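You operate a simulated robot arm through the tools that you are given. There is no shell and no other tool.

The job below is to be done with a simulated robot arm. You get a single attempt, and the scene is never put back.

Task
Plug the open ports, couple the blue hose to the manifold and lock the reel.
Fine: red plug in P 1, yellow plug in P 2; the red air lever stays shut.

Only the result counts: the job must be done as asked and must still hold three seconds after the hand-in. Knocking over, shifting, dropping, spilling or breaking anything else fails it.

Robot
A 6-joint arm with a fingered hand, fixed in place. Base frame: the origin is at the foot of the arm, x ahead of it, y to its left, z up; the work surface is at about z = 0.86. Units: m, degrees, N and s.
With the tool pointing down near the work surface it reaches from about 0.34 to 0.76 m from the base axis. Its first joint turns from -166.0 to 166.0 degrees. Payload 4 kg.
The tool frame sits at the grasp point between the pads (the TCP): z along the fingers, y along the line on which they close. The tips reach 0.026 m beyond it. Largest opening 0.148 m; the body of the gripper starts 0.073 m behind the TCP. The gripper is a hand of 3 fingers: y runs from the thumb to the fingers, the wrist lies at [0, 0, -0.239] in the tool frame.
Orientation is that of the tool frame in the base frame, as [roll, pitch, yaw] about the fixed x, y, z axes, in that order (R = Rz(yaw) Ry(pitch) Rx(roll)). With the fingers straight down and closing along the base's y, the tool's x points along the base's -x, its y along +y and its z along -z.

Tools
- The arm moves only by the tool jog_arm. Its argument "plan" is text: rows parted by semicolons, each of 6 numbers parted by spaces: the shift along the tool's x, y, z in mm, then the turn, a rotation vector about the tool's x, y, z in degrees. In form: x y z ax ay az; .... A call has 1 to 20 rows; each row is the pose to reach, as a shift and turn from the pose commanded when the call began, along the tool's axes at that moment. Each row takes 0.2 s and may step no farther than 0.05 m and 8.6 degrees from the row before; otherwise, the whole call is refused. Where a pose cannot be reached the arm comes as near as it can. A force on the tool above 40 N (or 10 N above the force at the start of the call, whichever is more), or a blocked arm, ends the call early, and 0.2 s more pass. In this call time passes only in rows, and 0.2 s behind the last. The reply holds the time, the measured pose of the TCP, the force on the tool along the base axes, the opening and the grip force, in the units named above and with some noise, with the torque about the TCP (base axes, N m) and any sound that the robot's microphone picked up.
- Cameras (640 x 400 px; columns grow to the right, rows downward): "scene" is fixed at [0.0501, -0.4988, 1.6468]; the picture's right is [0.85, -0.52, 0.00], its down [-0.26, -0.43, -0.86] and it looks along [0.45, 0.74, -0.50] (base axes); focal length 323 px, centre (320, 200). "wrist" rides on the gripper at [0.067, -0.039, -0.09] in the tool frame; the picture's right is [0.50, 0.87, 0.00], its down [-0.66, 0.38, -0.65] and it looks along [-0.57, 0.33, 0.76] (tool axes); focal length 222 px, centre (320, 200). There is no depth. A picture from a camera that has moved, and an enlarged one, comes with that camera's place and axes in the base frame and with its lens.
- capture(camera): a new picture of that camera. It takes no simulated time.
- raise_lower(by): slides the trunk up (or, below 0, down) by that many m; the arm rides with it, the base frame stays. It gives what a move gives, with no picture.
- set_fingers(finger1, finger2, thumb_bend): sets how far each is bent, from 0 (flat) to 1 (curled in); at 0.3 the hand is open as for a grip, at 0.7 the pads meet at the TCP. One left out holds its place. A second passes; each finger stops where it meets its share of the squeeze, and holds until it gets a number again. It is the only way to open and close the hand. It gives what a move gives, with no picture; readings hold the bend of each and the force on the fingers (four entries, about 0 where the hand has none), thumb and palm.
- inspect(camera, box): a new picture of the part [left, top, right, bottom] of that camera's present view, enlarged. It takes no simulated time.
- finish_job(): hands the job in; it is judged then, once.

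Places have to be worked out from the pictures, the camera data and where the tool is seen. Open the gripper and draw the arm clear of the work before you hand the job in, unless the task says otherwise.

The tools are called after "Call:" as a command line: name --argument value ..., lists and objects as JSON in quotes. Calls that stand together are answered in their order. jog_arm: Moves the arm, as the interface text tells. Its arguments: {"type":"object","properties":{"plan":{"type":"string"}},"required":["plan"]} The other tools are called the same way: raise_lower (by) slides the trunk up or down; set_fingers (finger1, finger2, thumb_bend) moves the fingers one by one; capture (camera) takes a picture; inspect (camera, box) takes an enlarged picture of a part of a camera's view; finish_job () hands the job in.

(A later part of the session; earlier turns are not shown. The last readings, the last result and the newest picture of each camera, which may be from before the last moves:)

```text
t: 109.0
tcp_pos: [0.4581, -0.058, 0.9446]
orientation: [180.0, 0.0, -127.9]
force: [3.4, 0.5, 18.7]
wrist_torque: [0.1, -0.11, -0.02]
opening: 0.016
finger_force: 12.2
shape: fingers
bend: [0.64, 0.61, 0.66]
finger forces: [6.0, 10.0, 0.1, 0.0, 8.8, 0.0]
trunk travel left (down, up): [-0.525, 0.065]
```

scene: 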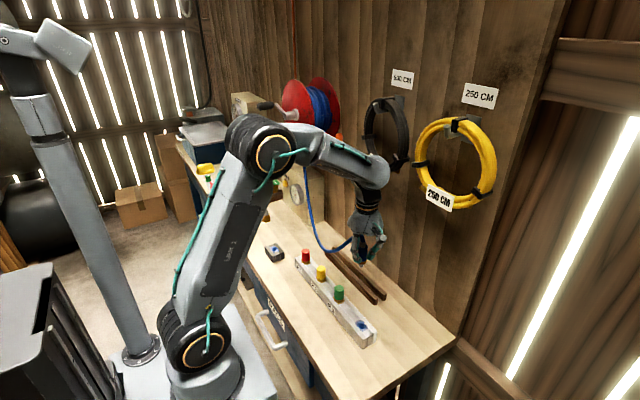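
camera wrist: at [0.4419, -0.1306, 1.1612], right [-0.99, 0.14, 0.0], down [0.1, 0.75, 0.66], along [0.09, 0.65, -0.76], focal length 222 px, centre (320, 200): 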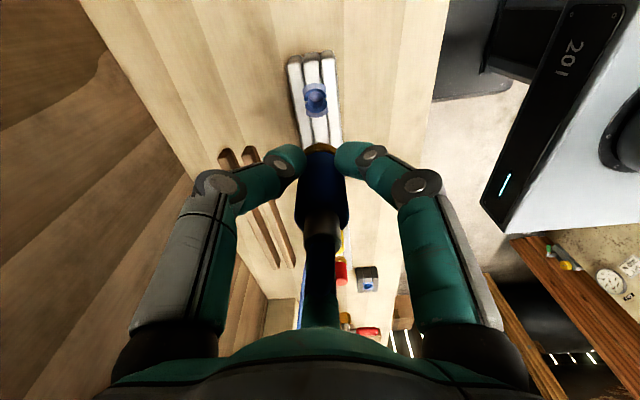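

The fingers now slip on the connector, so it is down as far as it goes. I'll release and check from above.

Call:
set_fingers --finger1 0.52 --finger2 0.52 --thumb_bend 0.52

Call:
inspect --camera "wrist" --box '[220, 60, 420, 240]'

Call:
capture --camera "scene"

```text
t: 110.0
tcp_pos: [0.4584, -0.0589, 0.9444]
orientation: [180.0, 0.0, -127.9]
force: [0.9, 1.2, 1.0]
wrist_torque: [0.0, -0.01, 0.0]
opening: 0.0548
finger_force: 0.0
shape: fingers
bend: [0.52, 0.52, 0.52]
finger forces: [0.0, 0.0, 0.1, 0.0, 0.1, 0.1]
trunk travel left (down, up): [-0.525, 0.065]
```

```text
2.22 times, centred on (320, 150) of wrist
camera zoom: at [0.4465, -0.1353, 1.0339], right [-0.99, 0.14, 0.0], down [0.1, 0.75, 0.65], along [0.09, 0.65, -0.76], focal length 494 px, centre (320, 311)
```

zoom: 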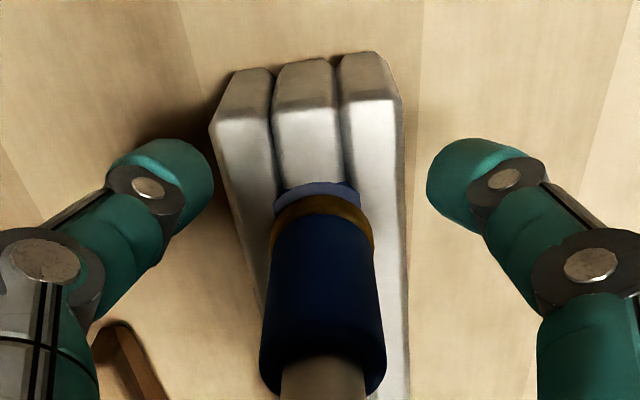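

```text
taken
```

scene: 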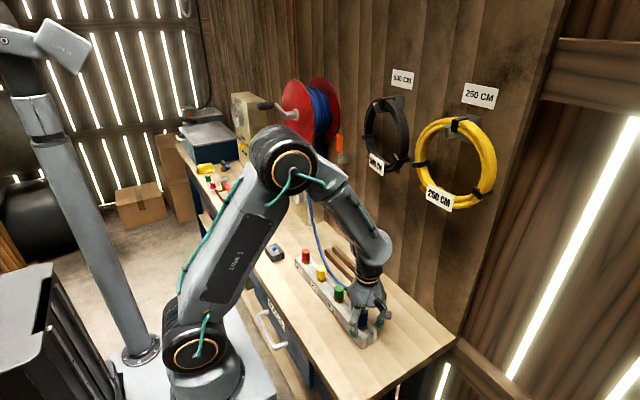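

Call:
jog_arm --plan "0 0 -15 0 0 0; 0 0 -35 0 0 0; 0 0 -60 0 0 0; 0 0 -90 0 0 0; 0 0 -120 0 0 0"

Call:
capture --camera "wrist"

Call:
inspect --camera "scene" --box '[280, 220, 400, 350]'

```text
t: 111.2
tcp_pos: [0.4586, -0.0589, 1.0671]
orientation: [179.9, 0.0, -127.8]
force: [-0.1, -0.8, 0.8]
wrist_torque: [0.0, 0.01, 0.02]
opening: 0.0551
finger_force: 0.1
shape: fingers
bend: [0.52, 0.52, 0.52]
finger forces: [0.0, 0.0, 0.1, 0.0, 0.0, 0.0]
trunk travel left (down, up): [-0.525, 0.065]
```

```text
taken
camera wrist: at [0.4477, -0.1346, 1.1564], right [-0.99, 0.14, 0.0], down [0.11, 0.75, 0.65], along [0.09, 0.65, -0.76], focal length 222 px, centre (320, 200)
```

wrist: 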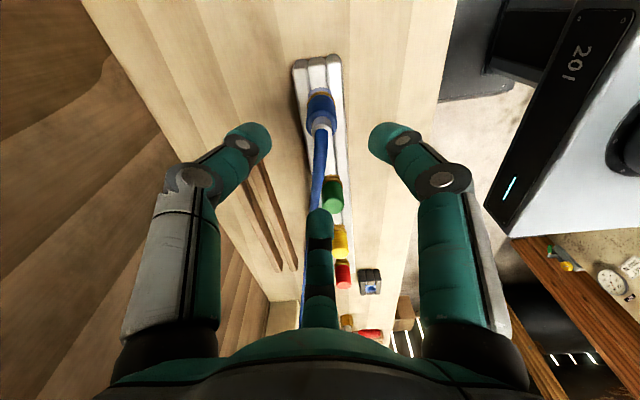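

```text
3.08 times, centred on (340, 285) of scene
camera zoom: at [0.0501, -0.4988, 1.6468], right [0.85, -0.52, 0.0], down [-0.26, -0.43, -0.86], along [0.45, 0.74, -0.5], focal length 994 px, centre (258, -62)
```

zoom: 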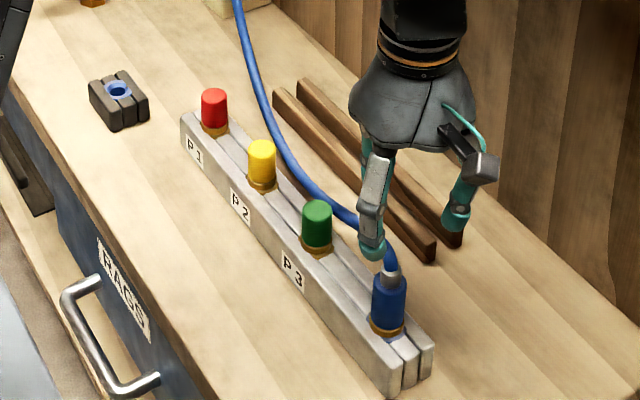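

Call:
inspect --camera "scene" --box '[345, 295, 385, 345]'

Call:
inspect --camera "wrist" --box '[280, 50, 370, 150]'

```text
8.00 times, centred on (365, 320) of scene
camera zoom: at [0.0501, -0.4988, 1.6468], right [0.85, -0.52, 0.0], down [-0.26, -0.43, -0.86], along [0.45, 0.74, -0.5], focal length 2585 px, centre (-40, -760)
```

zoom: 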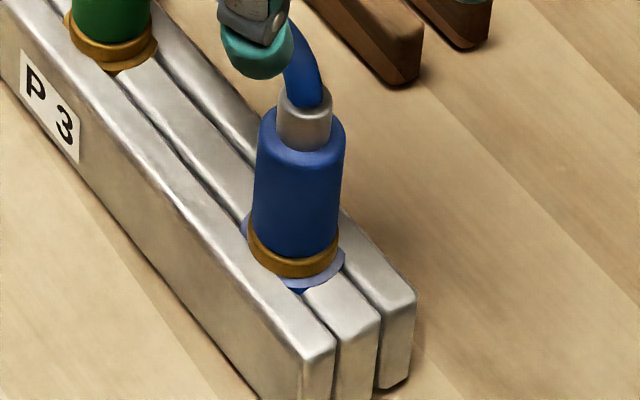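

```text
4.00 times, centred on (325, 100) of wrist
camera zoom: at [0.4477, -0.1346, 1.1564], right [-0.99, 0.14, 0.0], down [0.11, 0.75, 0.65], along [0.09, 0.65, -0.76], focal length 888 px, centre (300, 600)
```

zoom: 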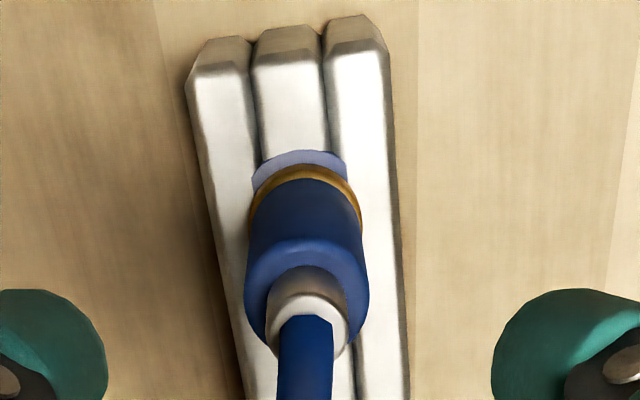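

The hose connector sits squarely in the blue socket. Next is the reel lock: its pivot is at about (0.64–0.69, 0.353, 1.20), with the orange handle pointing straight up to z≈1.30. I'll raise clear of the hose and unwind the wrist to yaw 180°.

Call:
jog_arm --plan "0 0 -35 0 0 0; 0 0 -70 0 0 0; 0 0 -100 0 0 0; -23 27 -110 0 0 6.5; -46 54 -110 0 0 13; -69 82 -110 0 0 19.5; -92 109 -110 0 0 26; -116 136 -110 0 0 32.5; -139 163 -110 0 0 39; -162 191 -110 0 0 45.5; -185 218 -110 0 0 52"

Call:
set_fingers --finger1 0.7 --finger2 0.7 --thumb_bend 0.7

Call:
capture --camera "scene"

```text
t: 113.6
tcp_pos: [0.4008, 0.2221, 1.1729]
orientation: [179.9, -0.1, -180.0]
force: [0.4, 0.3, 0.1]
wrist_torque: [0.03, 0.0, 0.0]
opening: 0.0552
finger_force: 0.1
shape: fingers
bend: [0.52, 0.52, 0.52]
finger forces: [0.0, 0.0, 0.0, 0.0, 0.0, 0.0]
out of reach, approached as far as the arm can: row 3
trunk travel left (down, up): [-0.525, 0.065]
```

```text
t: 114.6
tcp_pos: [0.402, 0.2215, 1.1735]
orientation: [179.9, 0.0, -179.9]
force: [0.0, -0.2, 0.3]
wrist_torque: [-0.04, 0.0, 0.01]
opening: 0.0001
finger_force: 0.0
shape: fingers
bend: [0.69, 0.69, 0.7]
finger forces: [0.0, 0.0, 0.1, 0.0, 0.1, 0.0]
trunk travel left (down, up): [-0.525, 0.065]
```

```text
taken
```

scene: 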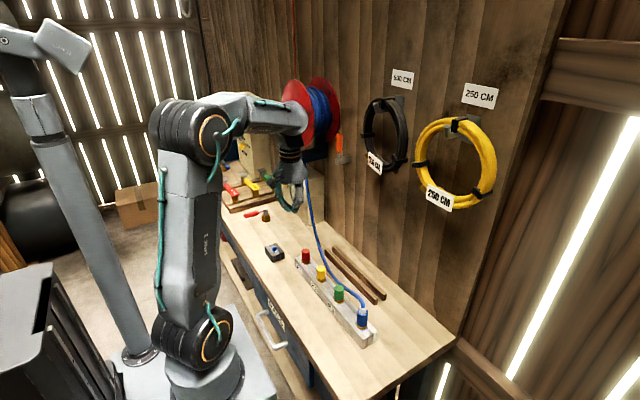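

The tool is at yaw 180° with the fist closed. Now I'll tilt it to horizontal, pointing at the wall, and bring it beside the lever on its -y side.

Call:
jog_arm --plan "-14 7 -9 0 -8.2 0; -29 14 -18 0 -16.4 0; -43 21 -26 0 -24.6 0; -58 28 -35 0 -32.8 0; -72 35 -44 0 -41 0; -86 43 -53 0 -49.2 0; -101 50 -62 0 -57.4 0; -115 57 -71 0 -65.6 0; -130 64 -79 0 -73.8 0; -144 71 -88 0 -82 0; -158 78 -97 0 -90 0; -158 78 -97 0 -90 0"

Call:
capture --camera "wrist"

Call:
capture --camera "scene"

```text
t: 117.2
tcp_pos: [0.5577, 0.2987, 1.273]
orientation: [81.8, 89.9, 81.9]
force: [0.0, 0.4, 0.1]
wrist_torque: [-0.03, -0.02, -0.05]
opening: 0.0
finger_force: 0.1
shape: fingers
bend: [0.69, 0.69, 0.7]
finger forces: [0.0, 0.0, 0.0, 0.0, 0.0, 0.0]
trunk travel left (down, up): [-0.525, 0.065]
```

```text
taken
camera wrist: at [0.4661, 0.2615, 1.2046], right [0.0, 0.87, -0.5], down [-0.65, 0.38, 0.66], along [0.76, 0.33, 0.57], focal length 222 px, centre (320, 200)
```

wrist: 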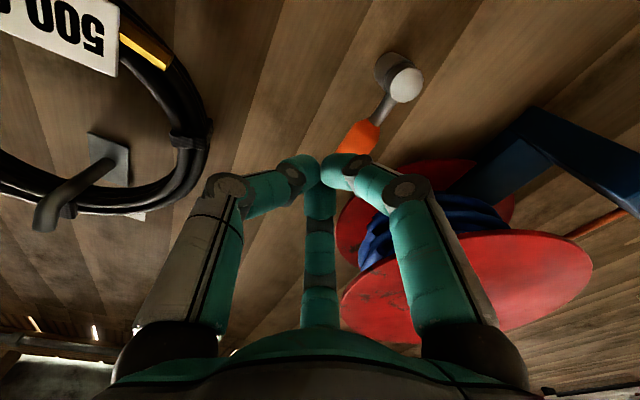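

```text
taken
```

scene: 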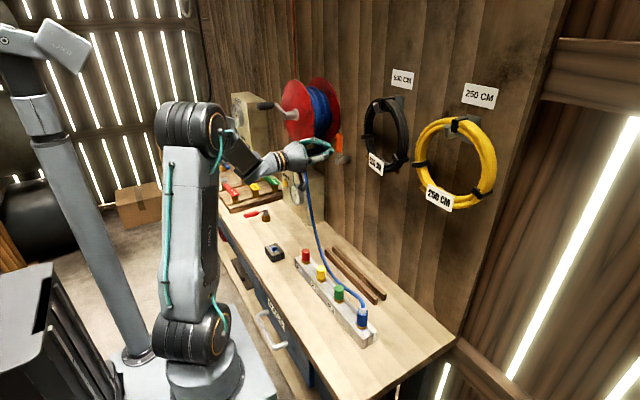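

The tool is horizontal. Triangulating again, the handle is at x≈0.63, y≈0.332, z 1.243–1.307, and the pivot is at z≈1.21. I'll step back in y, then advance so the fingertips are beside the handle.

Call:
jog_arm --plan "-3 -16 0 0 0 0; -5 -18 20 0 0 0; -7 -18 40 0 0 0; -7 -18 60 0 0 0; -7 -18 60 0 0 0"

Call:
capture --camera "wrist"

Call:
inspect --camera "scene" --box '[270, 80, 370, 190]'

```text
t: 118.4
tcp_pos: [0.6173, 0.2805, 1.2772]
orientation: [119.9, 89.9, 120.0]
force: [-0.8, 0.1, -0.3]
wrist_torque: [-0.01, -0.02, 0.01]
opening: 0.0002
finger_force: 0.0
shape: fingers
bend: [0.69, 0.69, 0.7]
finger forces: [0.0, 0.1, 0.0, 0.0, 0.0, 0.1]
trunk travel left (down, up): [-0.525, 0.065]
```

```text
taken
camera wrist: at [0.5269, 0.2425, 1.2096], right [0.0, 0.87, -0.5], down [-0.65, 0.38, 0.66], along [0.76, 0.33, 0.57], focal length 222 px, centre (320, 200)
```

wrist: 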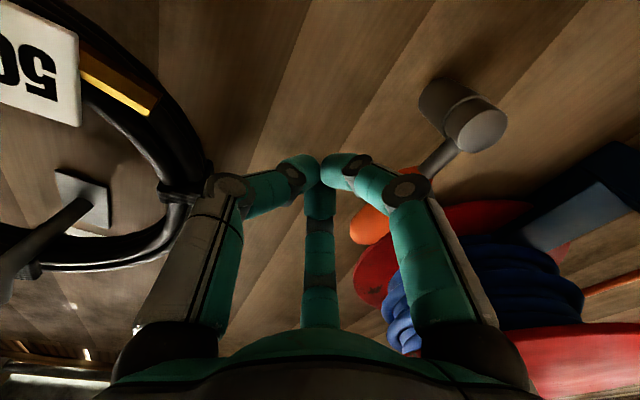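

```text
3.64 times, centred on (320, 135) of scene
camera zoom: at [0.0501, -0.4988, 1.6468], right [0.85, -0.52, 0.0], down [-0.26, -0.43, -0.86], along [0.45, 0.74, -0.5], focal length 1175 px, centre (320, 436)
```

zoom: 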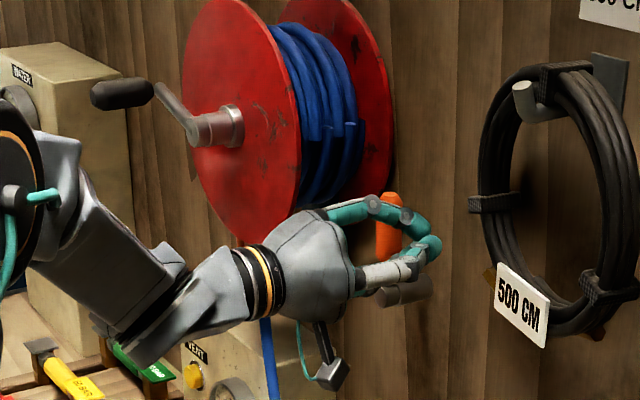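

The fist is beside the handle on the -y side. I'll push gently toward +y (toward the reel) and watch the force.

Call:
jog_arm --plan "0 5 0 0 0 0; 0 10 0 0 0 0; 0 15 0 0 0 0; 0 20 0 0 0 0; 0 25 0 0 0 0"

Call:
inspect --camera "scene" --box '[300, 110, 370, 180]'

Call:
capture --camera "wrist"

```text
t: 119.6
tcp_pos: [0.6181, 0.3043, 1.279]
orientation: [108.3, 89.7, 108.3]
force: [-1.8, -6.1, -1.6]
wrist_torque: [-0.04, 0.0, -0.01]
opening: 0.0
finger_force: 2.7
shape: fingers
bend: [0.7, 0.7, 0.7]
finger forces: [3.5, 2.6, 0.0, 0.0, 0.0, 0.0]
trunk travel left (down, up): [-0.525, 0.065]
```

```text
5.71 times, centred on (335, 145) of scene
camera zoom: at [0.0501, -0.4988, 1.6468], right [0.85, -0.52, 0.0], down [-0.26, -0.43, -0.86], along [0.45, 0.74, -0.5], focal length 1846 px, centre (234, 514)
```

zoom: 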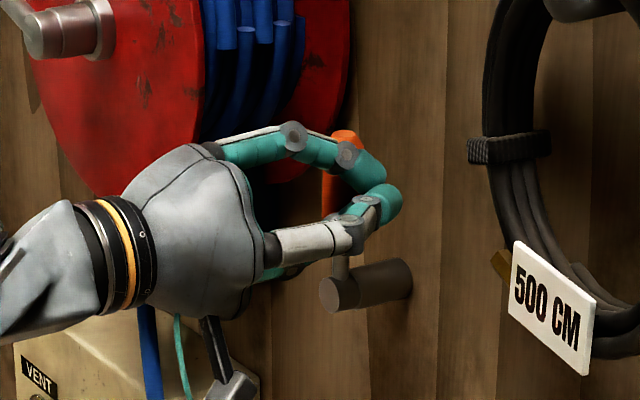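

```text
taken
camera wrist: at [0.5266, 0.266, 1.2108], right [0.0, 0.87, -0.5], down [-0.65, 0.38, 0.66], along [0.76, 0.33, 0.57], focal length 222 px, centre (320, 200)
```

wrist: 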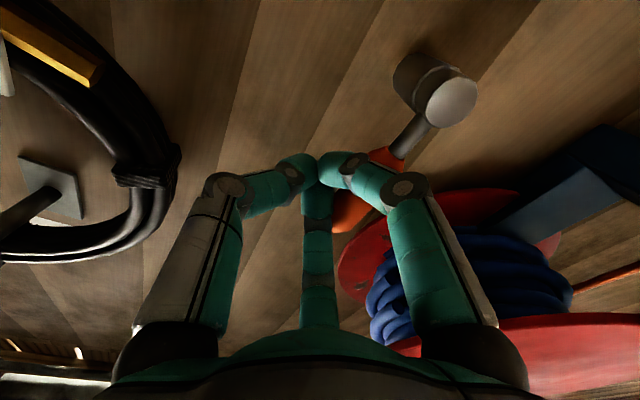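

Call:
jog_arm --plan "0 3 0 0 0 0; 0 6 0 0 0 0; 0 9 0 0 0 0"

Call:
inspect --camera "scene" --box '[300, 110, 370, 180]'

```text
t: 120.4
tcp_pos: [0.6171, 0.3111, 1.2793]
orientation: [93.5, 89.6, 93.5]
force: [-6.2, -20.7, -2.6]
wrist_torque: [-0.08, 0.03, -0.11]
opening: 0.0001
finger_force: 9.1
shape: fingers
bend: [0.7, 0.7, 0.68]
finger forces: [9.9, 8.4, 0.1, 0.0, 0.1, 0.1]
trunk travel left (down, up): [-0.525, 0.065]
```

```text
5.71 times, centred on (335, 145) of scene
camera zoom: at [0.0501, -0.4988, 1.6468], right [0.85, -0.52, 0.0], down [-0.26, -0.43, -0.86], along [0.45, 0.74, -0.5], focal length 1846 px, centre (234, 514)
```

zoom: 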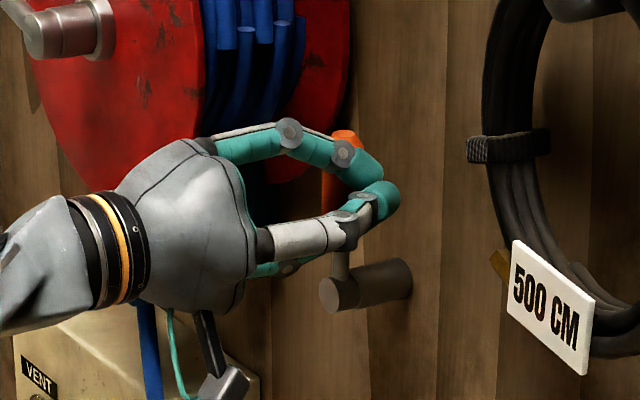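

Toward +y the force climbs to 20 N with no handle movement, so that is a hard stop and the lever must swing toward -y. I'll back off, go around to the +y side of the handle, and check.

Call:
jog_arm --plan "0 -12 0 0 0 0; 0 -14 -35 0 0 0; 0 -14 -68 0 0 0; 0 20 -68 0 0 0; 0 50 -68 0 0 0; 0 65 -68 0 0 0; 0 65 -68 0 0 0"

Call:
capture --camera "wrist"

Call:
inspect --camera "scene" --box '[280, 90, 370, 180]'

```text
t: 122.0
tcp_pos: [0.5476, 0.3786, 1.2785]
orientation: [115.8, 89.9, 116.0]
force: [1.2, 0.7, -0.4]
wrist_torque: [0.03, -0.01, 0.0]
opening: 0.0002
finger_force: 0.1
shape: fingers
bend: [0.7, 0.7, 0.7]
finger forces: [0.0, 0.1, 0.0, 0.0, 0.0, 0.1]
trunk travel left (down, up): [-0.525, 0.065]
```

```text
taken
camera wrist: at [0.4575, 0.3411, 1.2108], right [0.0, 0.87, -0.5], down [-0.65, 0.38, 0.66], along [0.76, 0.33, 0.57], focal length 222 px, centre (320, 200)
```

wrist: 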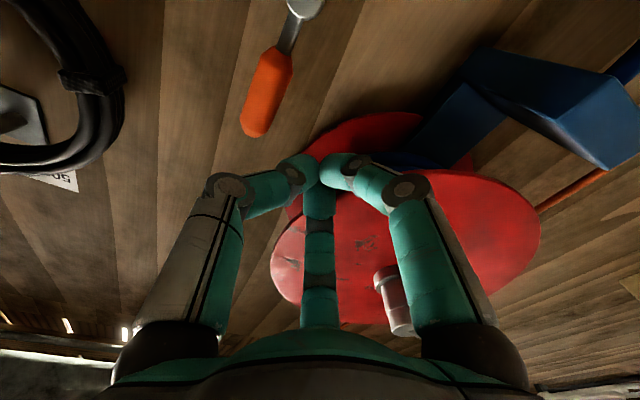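

```text
4.44 times, centred on (325, 135) of scene
camera zoom: at [0.0501, -0.4988, 1.6468], right [0.85, -0.52, 0.0], down [-0.26, -0.43, -0.86], along [0.45, 0.74, -0.5], focal length 1436 px, centre (298, 489)
```

zoom: 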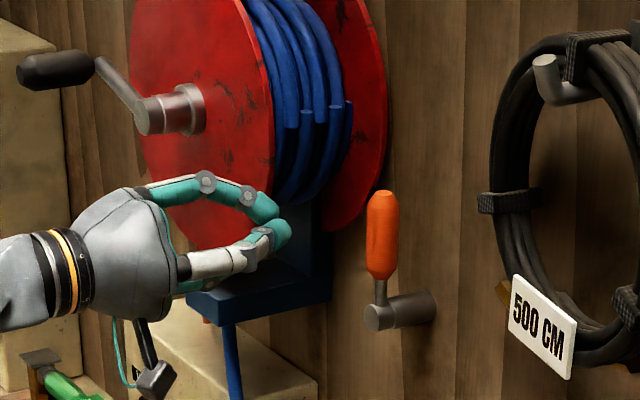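

The lever is unmoved (handle centre ≈(0.63, 0.330, 1.273)), and the fist is now on its +y side. I'll advance beside it and push toward -y.

Call:
jog_arm --plan "0 0 25 0 0 0; 0 0 50 0 0 0; 0 0 70 0 0 0; 0 -5 70 0 0 0; 0 -10 70 0 0 0"

Call:
inspect --camera "scene" --box '[280, 90, 370, 180]'

Call:
capture --camera "wrist"

```text
t: 122.6
tcp_pos: [0.5834, 0.3702, 1.2785]
orientation: [112.6, 89.3, 111.8]
force: [-21.4, -29.7, -7.9]
wrist_torque: [0.82, -0.83, 0.85]
opening: 0.0063
finger_force: 18.4
shape: fingers
bend: [0.7, 0.7, 0.67]
finger forces: [0.0, 37.3, 0.0, 0.0, 0.1, 0.0]
trunk travel left (down, up): [-0.525, 0.065]
stopped in row 2: the force on the tool passed its limit at 50 N (the readings are from after the stop); the commanded pose is now the measured one
```

```text
4.44 times, centred on (325, 135) of scene
camera zoom: at [0.0501, -0.4988, 1.6468], right [0.85, -0.52, 0.0], down [-0.26, -0.43, -0.86], along [0.45, 0.74, -0.5], focal length 1436 px, centre (298, 489)
```

zoom: 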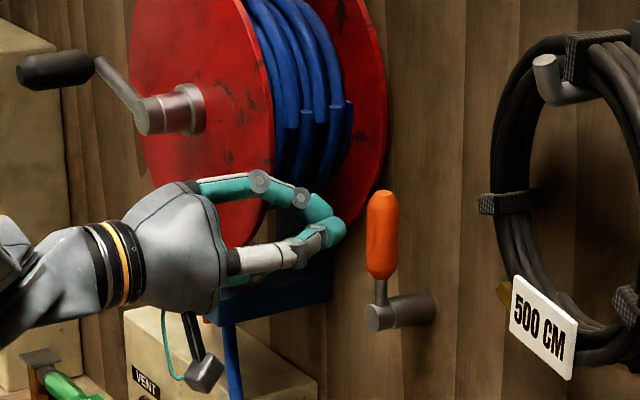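

```text
taken
camera wrist: at [0.4922, 0.334, 1.2107], right [0.01, 0.87, -0.49], down [-0.65, 0.38, 0.66], along [0.76, 0.31, 0.57], focal length 222 px, centre (320, 200)
```

wrist: 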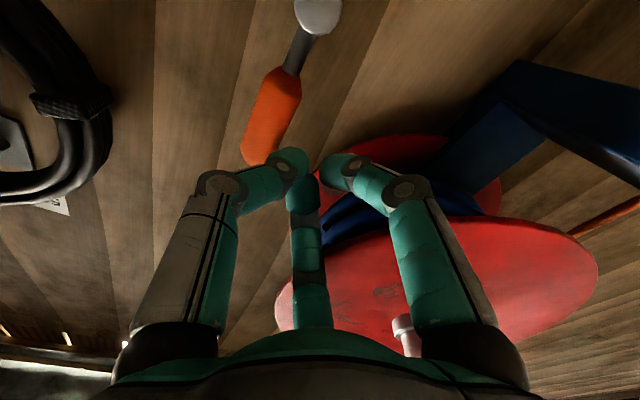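

A finger touched the reel flange (force stop), so that side is too tight for a fist. I'll retract immediately and instead straddle the handle with open fingers: hand centred on the handle, fingers on its +y side.

Call:
jog_arm --plan "0 0 -12 0 0 0; 0 -5 -30 0 0 0; 0 -25 -45 0 0 0; 0 -40 -50 0 0 0; 0 -40 -50 0 0 0"

Call:
set_fingers --finger1 0.5 --finger2 0.5 --thumb_bend 0.4

Call:
capture --camera "wrist"

Call:
inspect --camera "scene" --box '[270, 80, 370, 190]'

```text
t: 123.8
tcp_pos: [0.5344, 0.3352, 1.2774]
orientation: [130.0, 89.6, 129.5]
force: [-0.2, 0.3, 0.2]
wrist_torque: [0.02, -0.02, -0.01]
opening: 0.0002
finger_force: 0.1
shape: fingers
bend: [0.7, 0.7, 0.7]
finger forces: [0.1, 0.0, 0.1, 0.0, 0.0, 0.0]
trunk travel left (down, up): [-0.525, 0.065]
```

```text
t: 124.8
tcp_pos: [0.5356, 0.3361, 1.2773]
orientation: [132.1, 89.6, 131.7]
force: [0.3, 0.5, 0.5]
wrist_torque: [-0.02, 0.03, 0.01]
opening: 0.0784
finger_force: 0.0
shape: fingers
bend: [0.5, 0.5, 0.4]
finger forces: [0.0, 0.1, 0.1, 0.0, 0.0, 0.0]
trunk travel left (down, up): [-0.525, 0.065]
```

```text
taken
camera wrist: at [0.4442, 0.2987, 1.2099], right [0.0, 0.87, -0.5], down [-0.65, 0.38, 0.66], along [0.76, 0.32, 0.56], focal length 222 px, centre (320, 200)
```

wrist: 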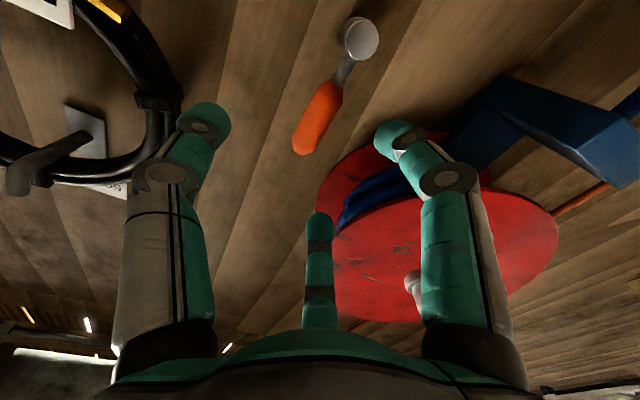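

```text
3.64 times, centred on (320, 135) of scene
camera zoom: at [0.0501, -0.4988, 1.6468], right [0.85, -0.52, 0.0], down [-0.26, -0.43, -0.86], along [0.45, 0.74, -0.5], focal length 1175 px, centre (320, 436)
```

zoom: 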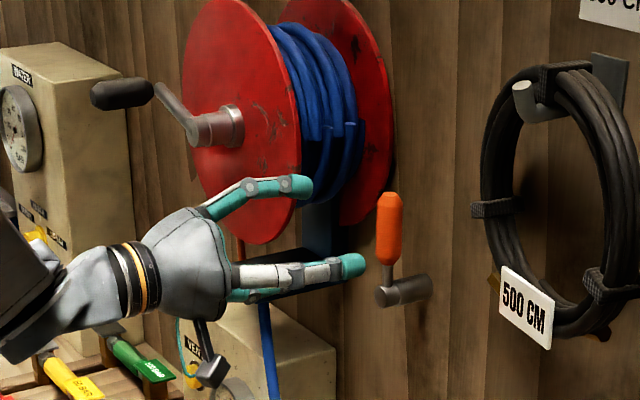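

The cage is lined up: thumb on the -y side, two fingers on the +y side, handle in between. Advancing slowly.

Call:
jog_arm --plan "0 -2 20 0 0 0; 0 -3 40 0 0 0; 0 -3 60 0 0 0; 0 -3 80 0 0 0"

Call:
capture --camera "wrist"

Call:
inspect --camera "scene" --box '[290, 100, 370, 180]'

```text
t: 125.8
tcp_pos: [0.6168, 0.3332, 1.278]
orientation: [139.9, 89.6, 139.5]
force: [-0.3, -0.8, 0.6]
wrist_torque: [0.0, -0.02, 0.02]
opening: 0.0788
finger_force: 0.1
shape: fingers
bend: [0.5, 0.5, 0.4]
finger forces: [0.1, 0.1, 0.0, 0.0, 0.0, 0.0]
trunk travel left (down, up): [-0.525, 0.065]
```

```text
taken
camera wrist: at [0.5247, 0.2952, 1.2105], right [0.0, 0.87, -0.5], down [-0.65, 0.38, 0.66], along [0.76, 0.32, 0.56], focal length 222 px, centre (320, 200)
```

wrist: 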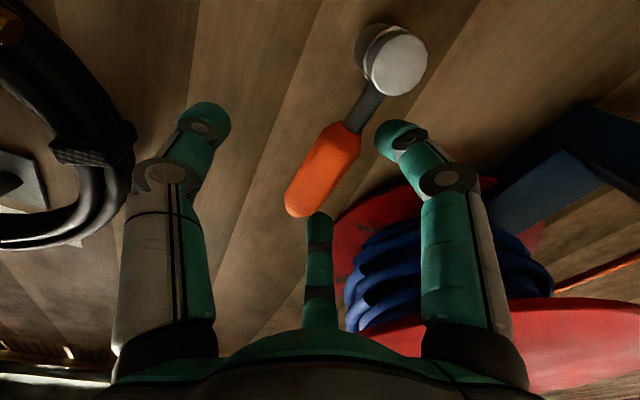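

```text
5.00 times, centred on (330, 140) of scene
camera zoom: at [0.0501, -0.4988, 1.6468], right [0.85, -0.52, 0.0], down [-0.26, -0.43, -0.86], along [0.45, 0.74, -0.5], focal length 1616 px, centre (270, 500)
```

zoom: 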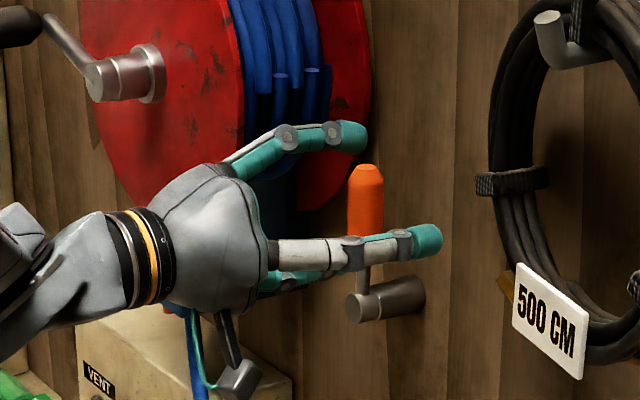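

The hand straddles the handle. Since the tool axis is now parallel to the lever's pivot axis, the cleanest way is to grip the handle and roll the hand about the pivot. I'll centre on the handle and close gently.

Call:
jog_arm --plan "2 -2 2 0 0 0; 3 -2 3 0 0 0"

Call:
set_fingers --finger1 0.57 --finger2 0.57 --thumb_bend 0.58

Call:
capture --camera "wrist"

Call:
inspect --camera "scene" --box '[290, 100, 370, 180]'

```text
t: 126.4
tcp_pos: [0.6189, 0.3305, 1.2737]
orientation: [130.1, 89.6, 129.7]
force: [-0.5, -0.4, -0.3]
wrist_torque: [-0.02, 0.0, 0.0]
opening: 0.0787
finger_force: 0.1
shape: fingers
bend: [0.5, 0.5, 0.4]
finger forces: [0.1, 0.0, 0.1, 0.1, 0.1, 0.0]
trunk travel left (down, up): [-0.525, 0.065]
```

```text
t: 127.4
tcp_pos: [0.619, 0.3308, 1.2726]
orientation: [132.0, 89.6, 131.6]
force: [0.1, 0.1, 0.0]
wrist_torque: [0.01, -0.02, -0.02]
opening: 0.0414
finger_force: 0.0
shape: fingers
bend: [0.56, 0.56, 0.57]
finger forces: [0.0, 0.2, 0.1, 0.0, 0.0, 0.0]
trunk travel left (down, up): [-0.525, 0.065]
```

```text
taken
camera wrist: at [0.5272, 0.2931, 1.207], right [0.0, 0.87, -0.5], down [-0.65, 0.38, 0.66], along [0.76, 0.32, 0.56], focal length 222 px, centre (320, 200)
```

wrist: 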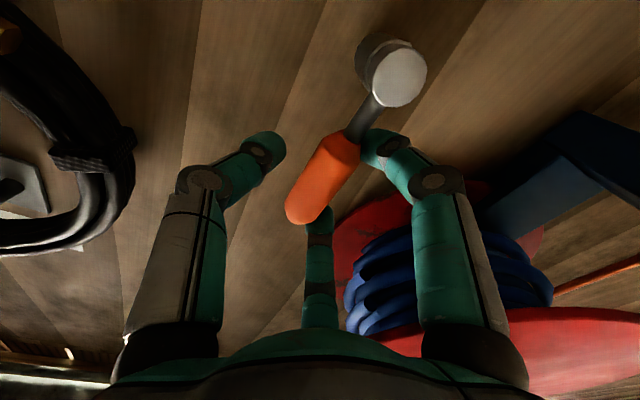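

```text
5.00 times, centred on (330, 140) of scene
camera zoom: at [0.0501, -0.4988, 1.6468], right [0.85, -0.52, 0.0], down [-0.26, -0.43, -0.86], along [0.45, 0.74, -0.5], focal length 1616 px, centre (270, 500)
```

zoom: 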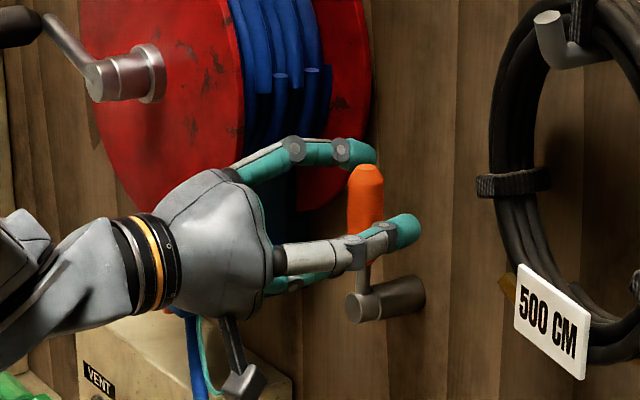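

Call:
set_fingers --finger1 0.61 --finger2 0.61 --thumb_bend 0.63

Call:
capture --camera "wrist"

Call:
inspect --camera "scene" --box '[290, 100, 370, 180]'

```text
t: 128.4
tcp_pos: [0.6196, 0.3305, 1.2729]
orientation: [134.8, 89.5, 134.2]
force: [1.2, 1.3, -1.1]
wrist_torque: [0.04, 0.01, 0.03]
opening: 0.0282
finger_force: 1.9
shape: fingers
bend: [0.58, 0.6, 0.63]
finger forces: [1.4, 0.7, 0.0, 0.0, 0.7, 0.1]
trunk travel left (down, up): [-0.525, 0.065]
```

```text
taken
camera wrist: at [0.5274, 0.2932, 1.2068], right [0.0, 0.87, -0.5], down [-0.65, 0.38, 0.66], along [0.76, 0.32, 0.56], focal length 222 px, centre (320, 200)
```

wrist: 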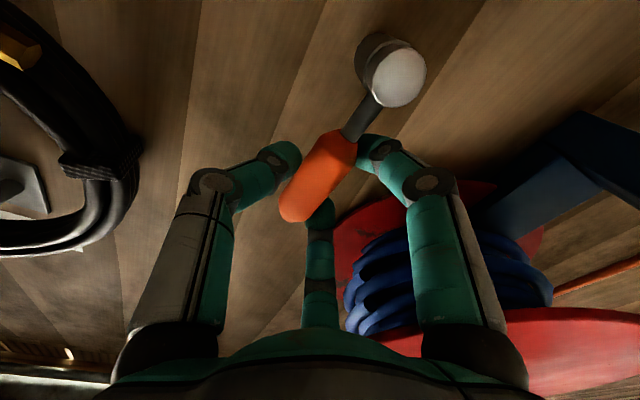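

```text
5.00 times, centred on (330, 140) of scene
camera zoom: at [0.0501, -0.4988, 1.6468], right [0.85, -0.52, 0.0], down [-0.26, -0.43, -0.86], along [0.45, 0.74, -0.5], focal length 1616 px, centre (270, 500)
```

zoom: 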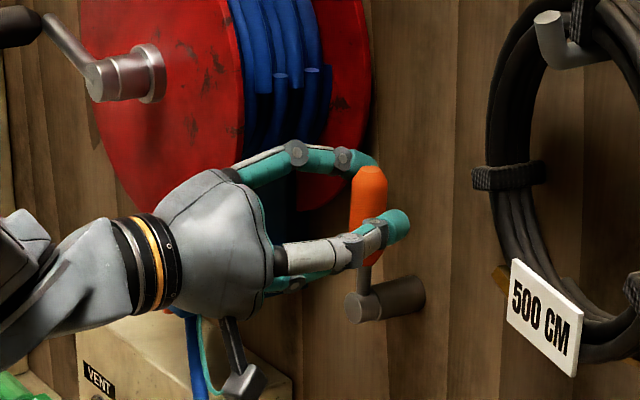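

The lever yields toward -y under a light push, which confirms the direction. I'll firm the grip slightly.

Call:
set_fingers --finger1 0.63 --finger2 0.64 --thumb_bend 0.66

Call:
inspect --camera "wrist" --box '[220, 20, 460, 240]'

```text
t: 129.4
tcp_pos: [0.6191, 0.3315, 1.2743]
orientation: [133.7, 89.6, 133.4]
force: [2.0, -0.1, -1.1]
wrist_torque: [-0.01, 0.0, 0.01]
opening: 0.0266
finger_force: 3.7
shape: fingers
bend: [0.59, 0.61, 0.64]
finger forces: [2.3, 1.9, 0.0, 0.1, 3.5, 0.0]
trunk travel left (down, up): [-0.525, 0.065]
```

```text
1.82 times, centred on (340, 130) of wrist
camera zoom: at [0.5275, 0.2931, 1.2068], right [0.0, 0.87, -0.5], down [-0.65, 0.38, 0.66], along [0.76, 0.32, 0.56], focal length 404 px, centre (284, 327)
```

zoom: 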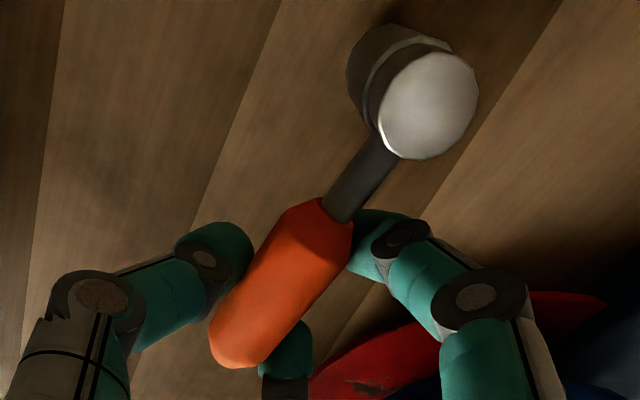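

Good three-point grip. Now I'll roll the hand about the pivot axis, first to 40°, watching forces.

Call:
jog_arm --plan "0.5 -9 0 0 0 8; 2.2 -17.8 0 0 0 16; 5.2 -26.3 0 0 0 24; 9.3 -34.3 0 0 0 32; 14.5 -41.7 0 0 0 40"

Call:
capture --camera "wrist"

Call:
inspect --camera "scene" --box '[290, 100, 370, 180]'

```text
t: 130.6
tcp_pos: [0.6196, 0.29, 1.2587]
orientation: [90.4, 49.5, 89.9]
force: [3.9, -0.9, 1.7]
wrist_torque: [-0.02, -0.03, -0.04]
opening: 0.026
finger_force: 4.3
shape: fingers
bend: [0.59, 0.61, 0.64]
finger forces: [2.3, 2.3, 0.0, 0.1, 3.8, 0.1]
trunk travel left (down, up): [-0.525, 0.065]
```

```text
taken
camera wrist: at [0.5275, 0.3051, 1.1822], right [0.01, 0.98, 0.18], down [-0.65, -0.13, 0.75], along [0.76, -0.12, 0.64], focal length 222 px, centre (320, 200)
```

wrist: 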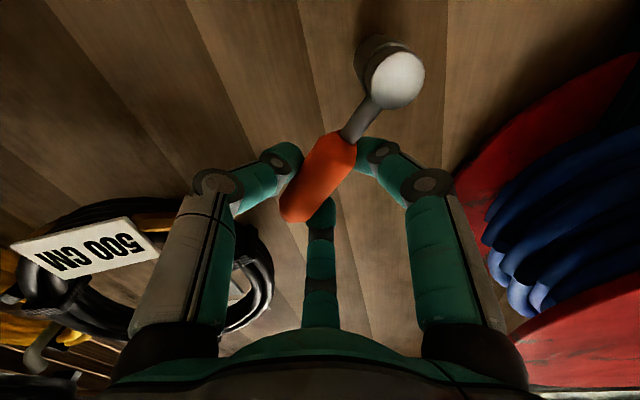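

```text
5.00 times, centred on (330, 140) of scene
camera zoom: at [0.0501, -0.4988, 1.6468], right [0.85, -0.52, 0.0], down [-0.26, -0.43, -0.86], along [0.45, 0.74, -0.5], focal length 1616 px, centre (270, 500)
```

zoom: 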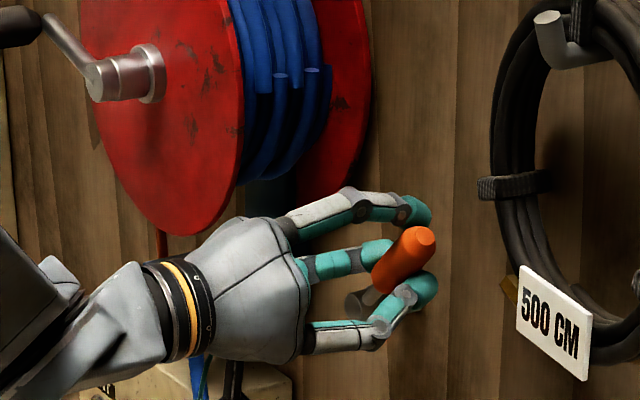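

The lever follows smoothly. I'll continue toward 80–88°.

Call:
jog_arm --plan "0.4 -9 0 0 0 8; 2.2 -17.8 0 0 0 16; 5.1 -26.2 0 0 0 24; 9.2 -34.3 0 0 0 32; 14.4 -41.6 0 0 0 40"

Call:
capture --camera "wrist"

Call:
inspect --camera "scene" --box '[290, 100, 370, 180]'

```text
t: 131.8
tcp_pos: [0.6166, 0.2734, 1.2294]
orientation: [89.4, 10.1, 90.1]
force: [7.5, 13.5, 22.7]
wrist_torque: [-0.42, -0.27, 0.23]
opening: 0.0277
finger_force: 13.2
shape: fingers
bend: [0.57, 0.58, 0.66]
finger forces: [7.1, 19.1, 0.0, 0.1, 0.1, 0.0]
trunk travel left (down, up): [-0.525, 0.065]
stopped in row 5: the force on the tool passed its limit at 43 N (the readings are from after the stop); the commanded pose is now the measured one
```

```text
taken
camera wrist: at [0.5266, 0.3329, 1.1787], right [-0.01, 0.64, 0.76], down [-0.66, -0.58, 0.48], along [0.75, -0.5, 0.43], focal length 222 px, centre (320, 200)
```

wrist: 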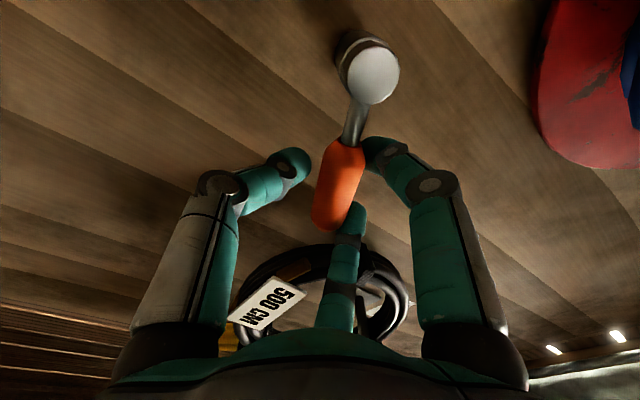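

```text
5.00 times, centred on (330, 140) of scene
camera zoom: at [0.0501, -0.4988, 1.6468], right [0.85, -0.52, 0.0], down [-0.26, -0.43, -0.86], along [0.45, 0.74, -0.5], focal length 1616 px, centre (270, 500)
```

zoom: 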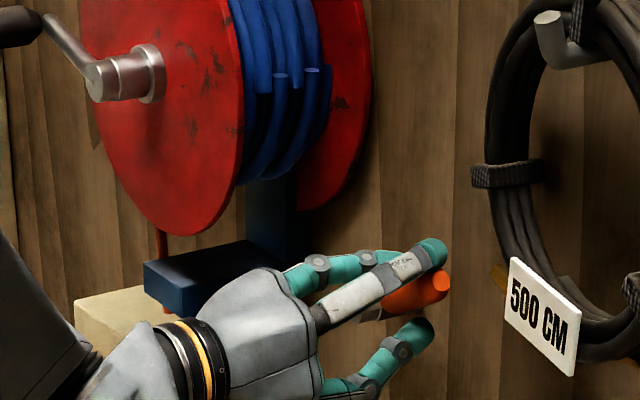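

The force rose to the limit near the end, so the lever has met its stop. I'll open the fingers and look at where it rests.

Call:
set_fingers --finger1 0.48 --finger2 0.48 --thumb_bend 0.5

Call:
capture --camera "wrist"

Call:
inspect --camera "scene" --box '[290, 100, 370, 180]'

```text
t: 132.8
tcp_pos: [0.6172, 0.2735, 1.2275]
orientation: [89.7, 10.1, 90.0]
force: [2.1, 20.1, 12.8]
wrist_torque: [-1.02, -0.08, 0.37]
opening: 0.0651
finger_force: 8.9
shape: fingers
bend: [0.48, 0.54, 0.5]
finger forces: [0.0, 18.2, 0.0, 0.1, 0.1, 0.1]
trunk travel left (down, up): [-0.525, 0.065]
```

```text
taken
camera wrist: at [0.5264, 0.3331, 1.1752], right [-0.01, 0.65, 0.76], down [-0.66, -0.58, 0.49], along [0.76, -0.5, 0.43], focal length 222 px, centre (320, 200)
```

wrist: 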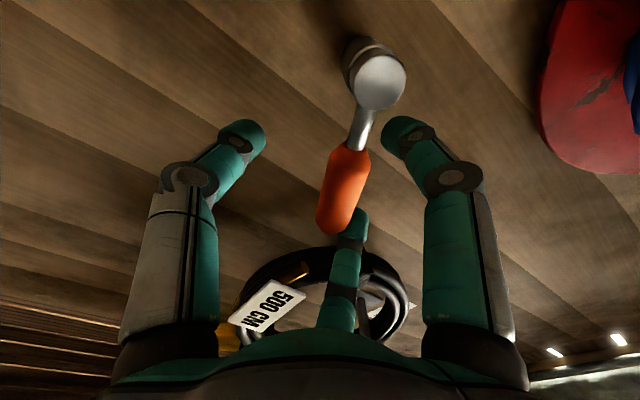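

```text
5.00 times, centred on (330, 140) of scene
camera zoom: at [0.0501, -0.4988, 1.6468], right [0.85, -0.52, 0.0], down [-0.26, -0.43, -0.86], along [0.45, 0.74, -0.5], focal length 1616 px, centre (270, 500)
```

zoom: 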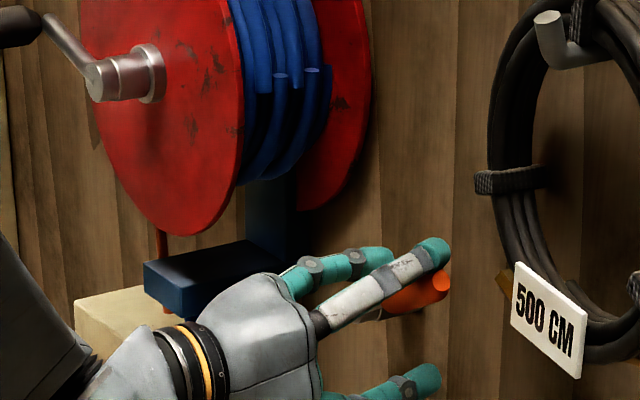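

Call:
inspect --camera "wrist" --box '[260, 20, 440, 260]'

Call:
inspect --camera "scene" --box '[340, 130, 400, 190]'

```text
1.67 times, centred on (350, 140) of wrist
camera zoom: at [0.5264, 0.3331, 1.1752], right [-0.01, 0.65, 0.76], down [-0.66, -0.58, 0.49], along [0.76, -0.5, 0.43], focal length 370 px, centre (270, 300)
```

zoom: 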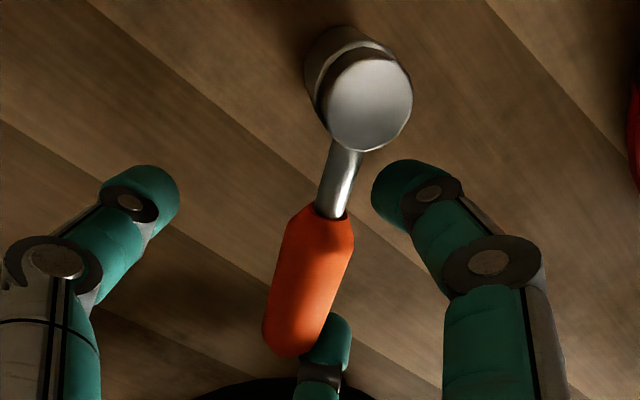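

```text
6.67 times, centred on (370, 160) of scene
camera zoom: at [0.0501, -0.4988, 1.6468], right [0.85, -0.52, 0.0], down [-0.26, -0.43, -0.86], along [0.45, 0.74, -0.5], focal length 2154 px, centre (-13, 467)
```

zoom: 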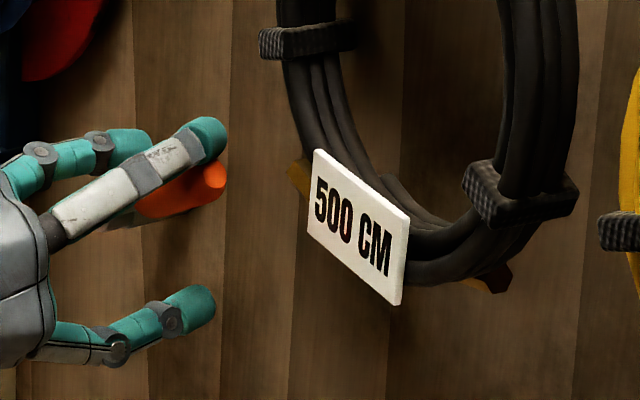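

Finger 2 is still leaning on the handle's upper side. I'll ease the hand slightly up and off it, then withdraw straight back so nothing drags the lever.

Call:
jog_arm --plan "2.5 3.5 0 0 0 0; 5 7 0 0 0 0"

Call:
inspect --camera "wrist" --box '[260, 20, 440, 260]'

```text
t: 133.4
tcp_pos: [0.6188, 0.2752, 1.2313]
orientation: [89.7, 10.1, 89.7]
force: [0.3, 1.1, 0.7]
wrist_torque: [0.01, 0.04, 0.01]
opening: 0.0649
finger_force: 0.0
shape: fingers
bend: [0.48, 0.48, 0.5]
finger forces: [0.1, 0.1, 0.1, 0.1, 0.0, 0.1]
trunk travel left (down, up): [-0.525, 0.065]
```

```text
1.67 times, centred on (350, 140) of wrist
camera zoom: at [0.5282, 0.3353, 1.1809], right [0.0, 0.64, 0.76], down [-0.66, -0.58, 0.49], along [0.75, -0.5, 0.42], focal length 370 px, centre (270, 300)
```

zoom: 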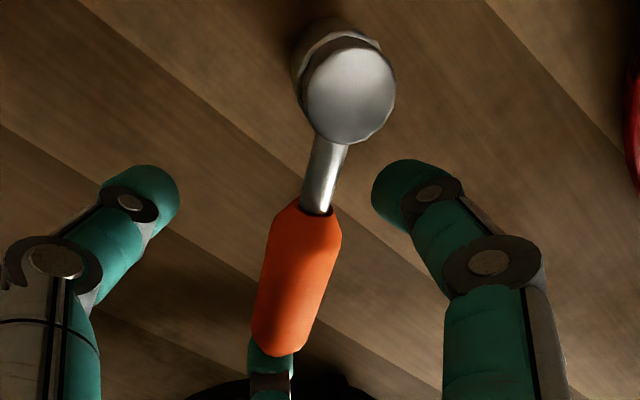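

Call:
jog_arm --plan "0 0 -8 0 0 0; 0 0 -20 0 0 0; 0 0 -45 0 0 0; 0 0 -80 0 0 0"

Call:
capture --camera "wrist"

Call:
inspect --camera "scene" --box '[290, 100, 390, 190]'

```text
t: 134.4
tcp_pos: [0.537, 0.2775, 1.2327]
orientation: [89.6, 10.2, 89.8]
force: [1.0, 0.3, -0.3]
wrist_torque: [-0.03, 0.02, -0.03]
opening: 0.0653
finger_force: 0.1
shape: fingers
bend: [0.48, 0.48, 0.5]
finger forces: [0.0, 0.0, 0.0, 0.0, 0.1, 0.0]
trunk travel left (down, up): [-0.525, 0.065]
```

```text
taken
camera wrist: at [0.4463, 0.3377, 1.1816], right [0.0, 0.64, 0.76], down [-0.66, -0.58, 0.48], along [0.75, -0.5, 0.43], focal length 222 px, centre (320, 200)
```

wrist: 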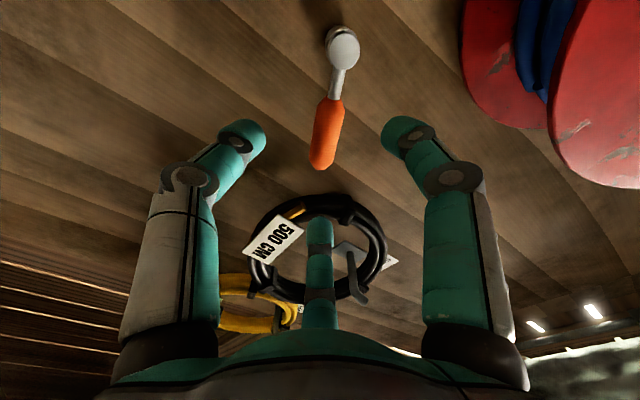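

```text
4.44 times, centred on (340, 145) of scene
camera zoom: at [0.0501, -0.4988, 1.6468], right [0.85, -0.52, 0.0], down [-0.26, -0.43, -0.86], along [0.45, 0.74, -0.5], focal length 1436 px, centre (231, 444)
```

zoom: 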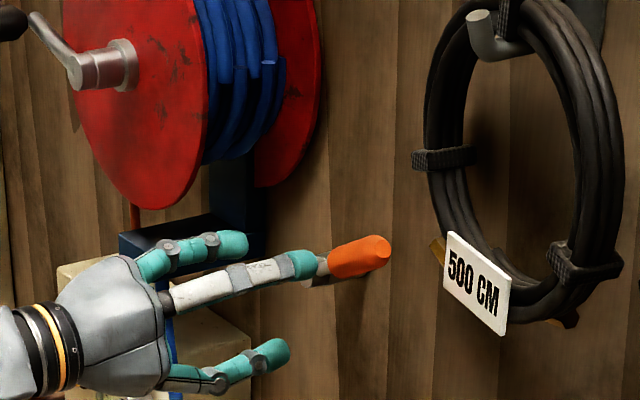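

The lever now rests at about 61° from vertical toward -y and stays put. To make sure that's its true end stop, I'll press on it from above with a closed fist.

Call:
set_fingers --finger1 0.7 --finger2 0.7 --thumb_bend 0.7

Call:
jog_arm --plan "0 30 0 0 0 0; 0 57 0 0 0 0; 0 57 30 0 0 0; 0 57 60 0 0 0; 0 57 80 0 0 0"

Call:
capture --camera "wrist"

Call:
inspect --camera "scene" --box '[290, 100, 390, 190]'

```text
t: 135.4
tcp_pos: [0.5379, 0.2777, 1.2326]
orientation: [89.7, 10.2, 89.9]
force: [-0.2, 0.3, -0.2]
wrist_torque: [0.0, 0.0, 0.0]
opening: 0.0002
finger_force: 0.0
shape: fingers
bend: [0.69, 0.69, 0.7]
finger forces: [0.0, 0.0, 0.1, 0.0, 0.0, 0.0]
trunk travel left (down, up): [-0.525, 0.065]
```

```text
t: 136.6
tcp_pos: [0.6188, 0.2871, 1.2883]
orientation: [89.7, 10.3, 90.0]
force: [-0.6, 0.2, -0.2]
wrist_torque: [0.0, 0.03, -0.01]
opening: 0.0001
finger_force: 0.1
shape: fingers
bend: [0.69, 0.69, 0.7]
finger forces: [0.0, 0.1, 0.1, 0.1, 0.0, 0.0]
trunk travel left (down, up): [-0.525, 0.065]
```

```text
taken
camera wrist: at [0.5279, 0.3465, 1.2376], right [0.0, 0.65, 0.76], down [-0.66, -0.58, 0.49], along [0.75, -0.5, 0.43], focal length 222 px, centre (320, 200)
```

wrist: 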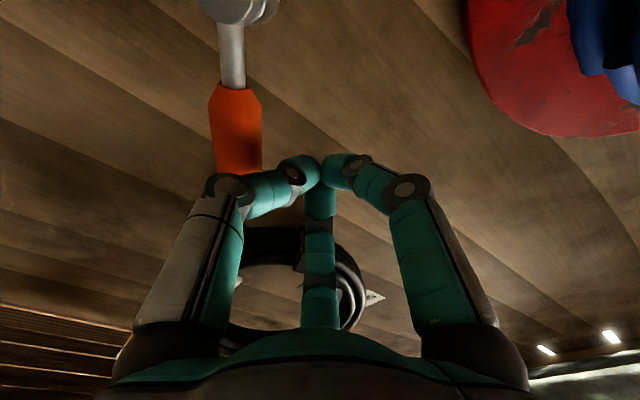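

```text
4.44 times, centred on (340, 145) of scene
camera zoom: at [0.0501, -0.4988, 1.6468], right [0.85, -0.52, 0.0], down [-0.26, -0.43, -0.86], along [0.45, 0.74, -0.5], focal length 1436 px, centre (231, 444)
```

zoom: 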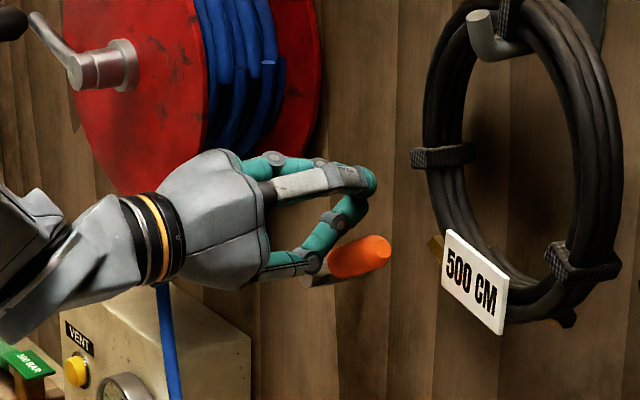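

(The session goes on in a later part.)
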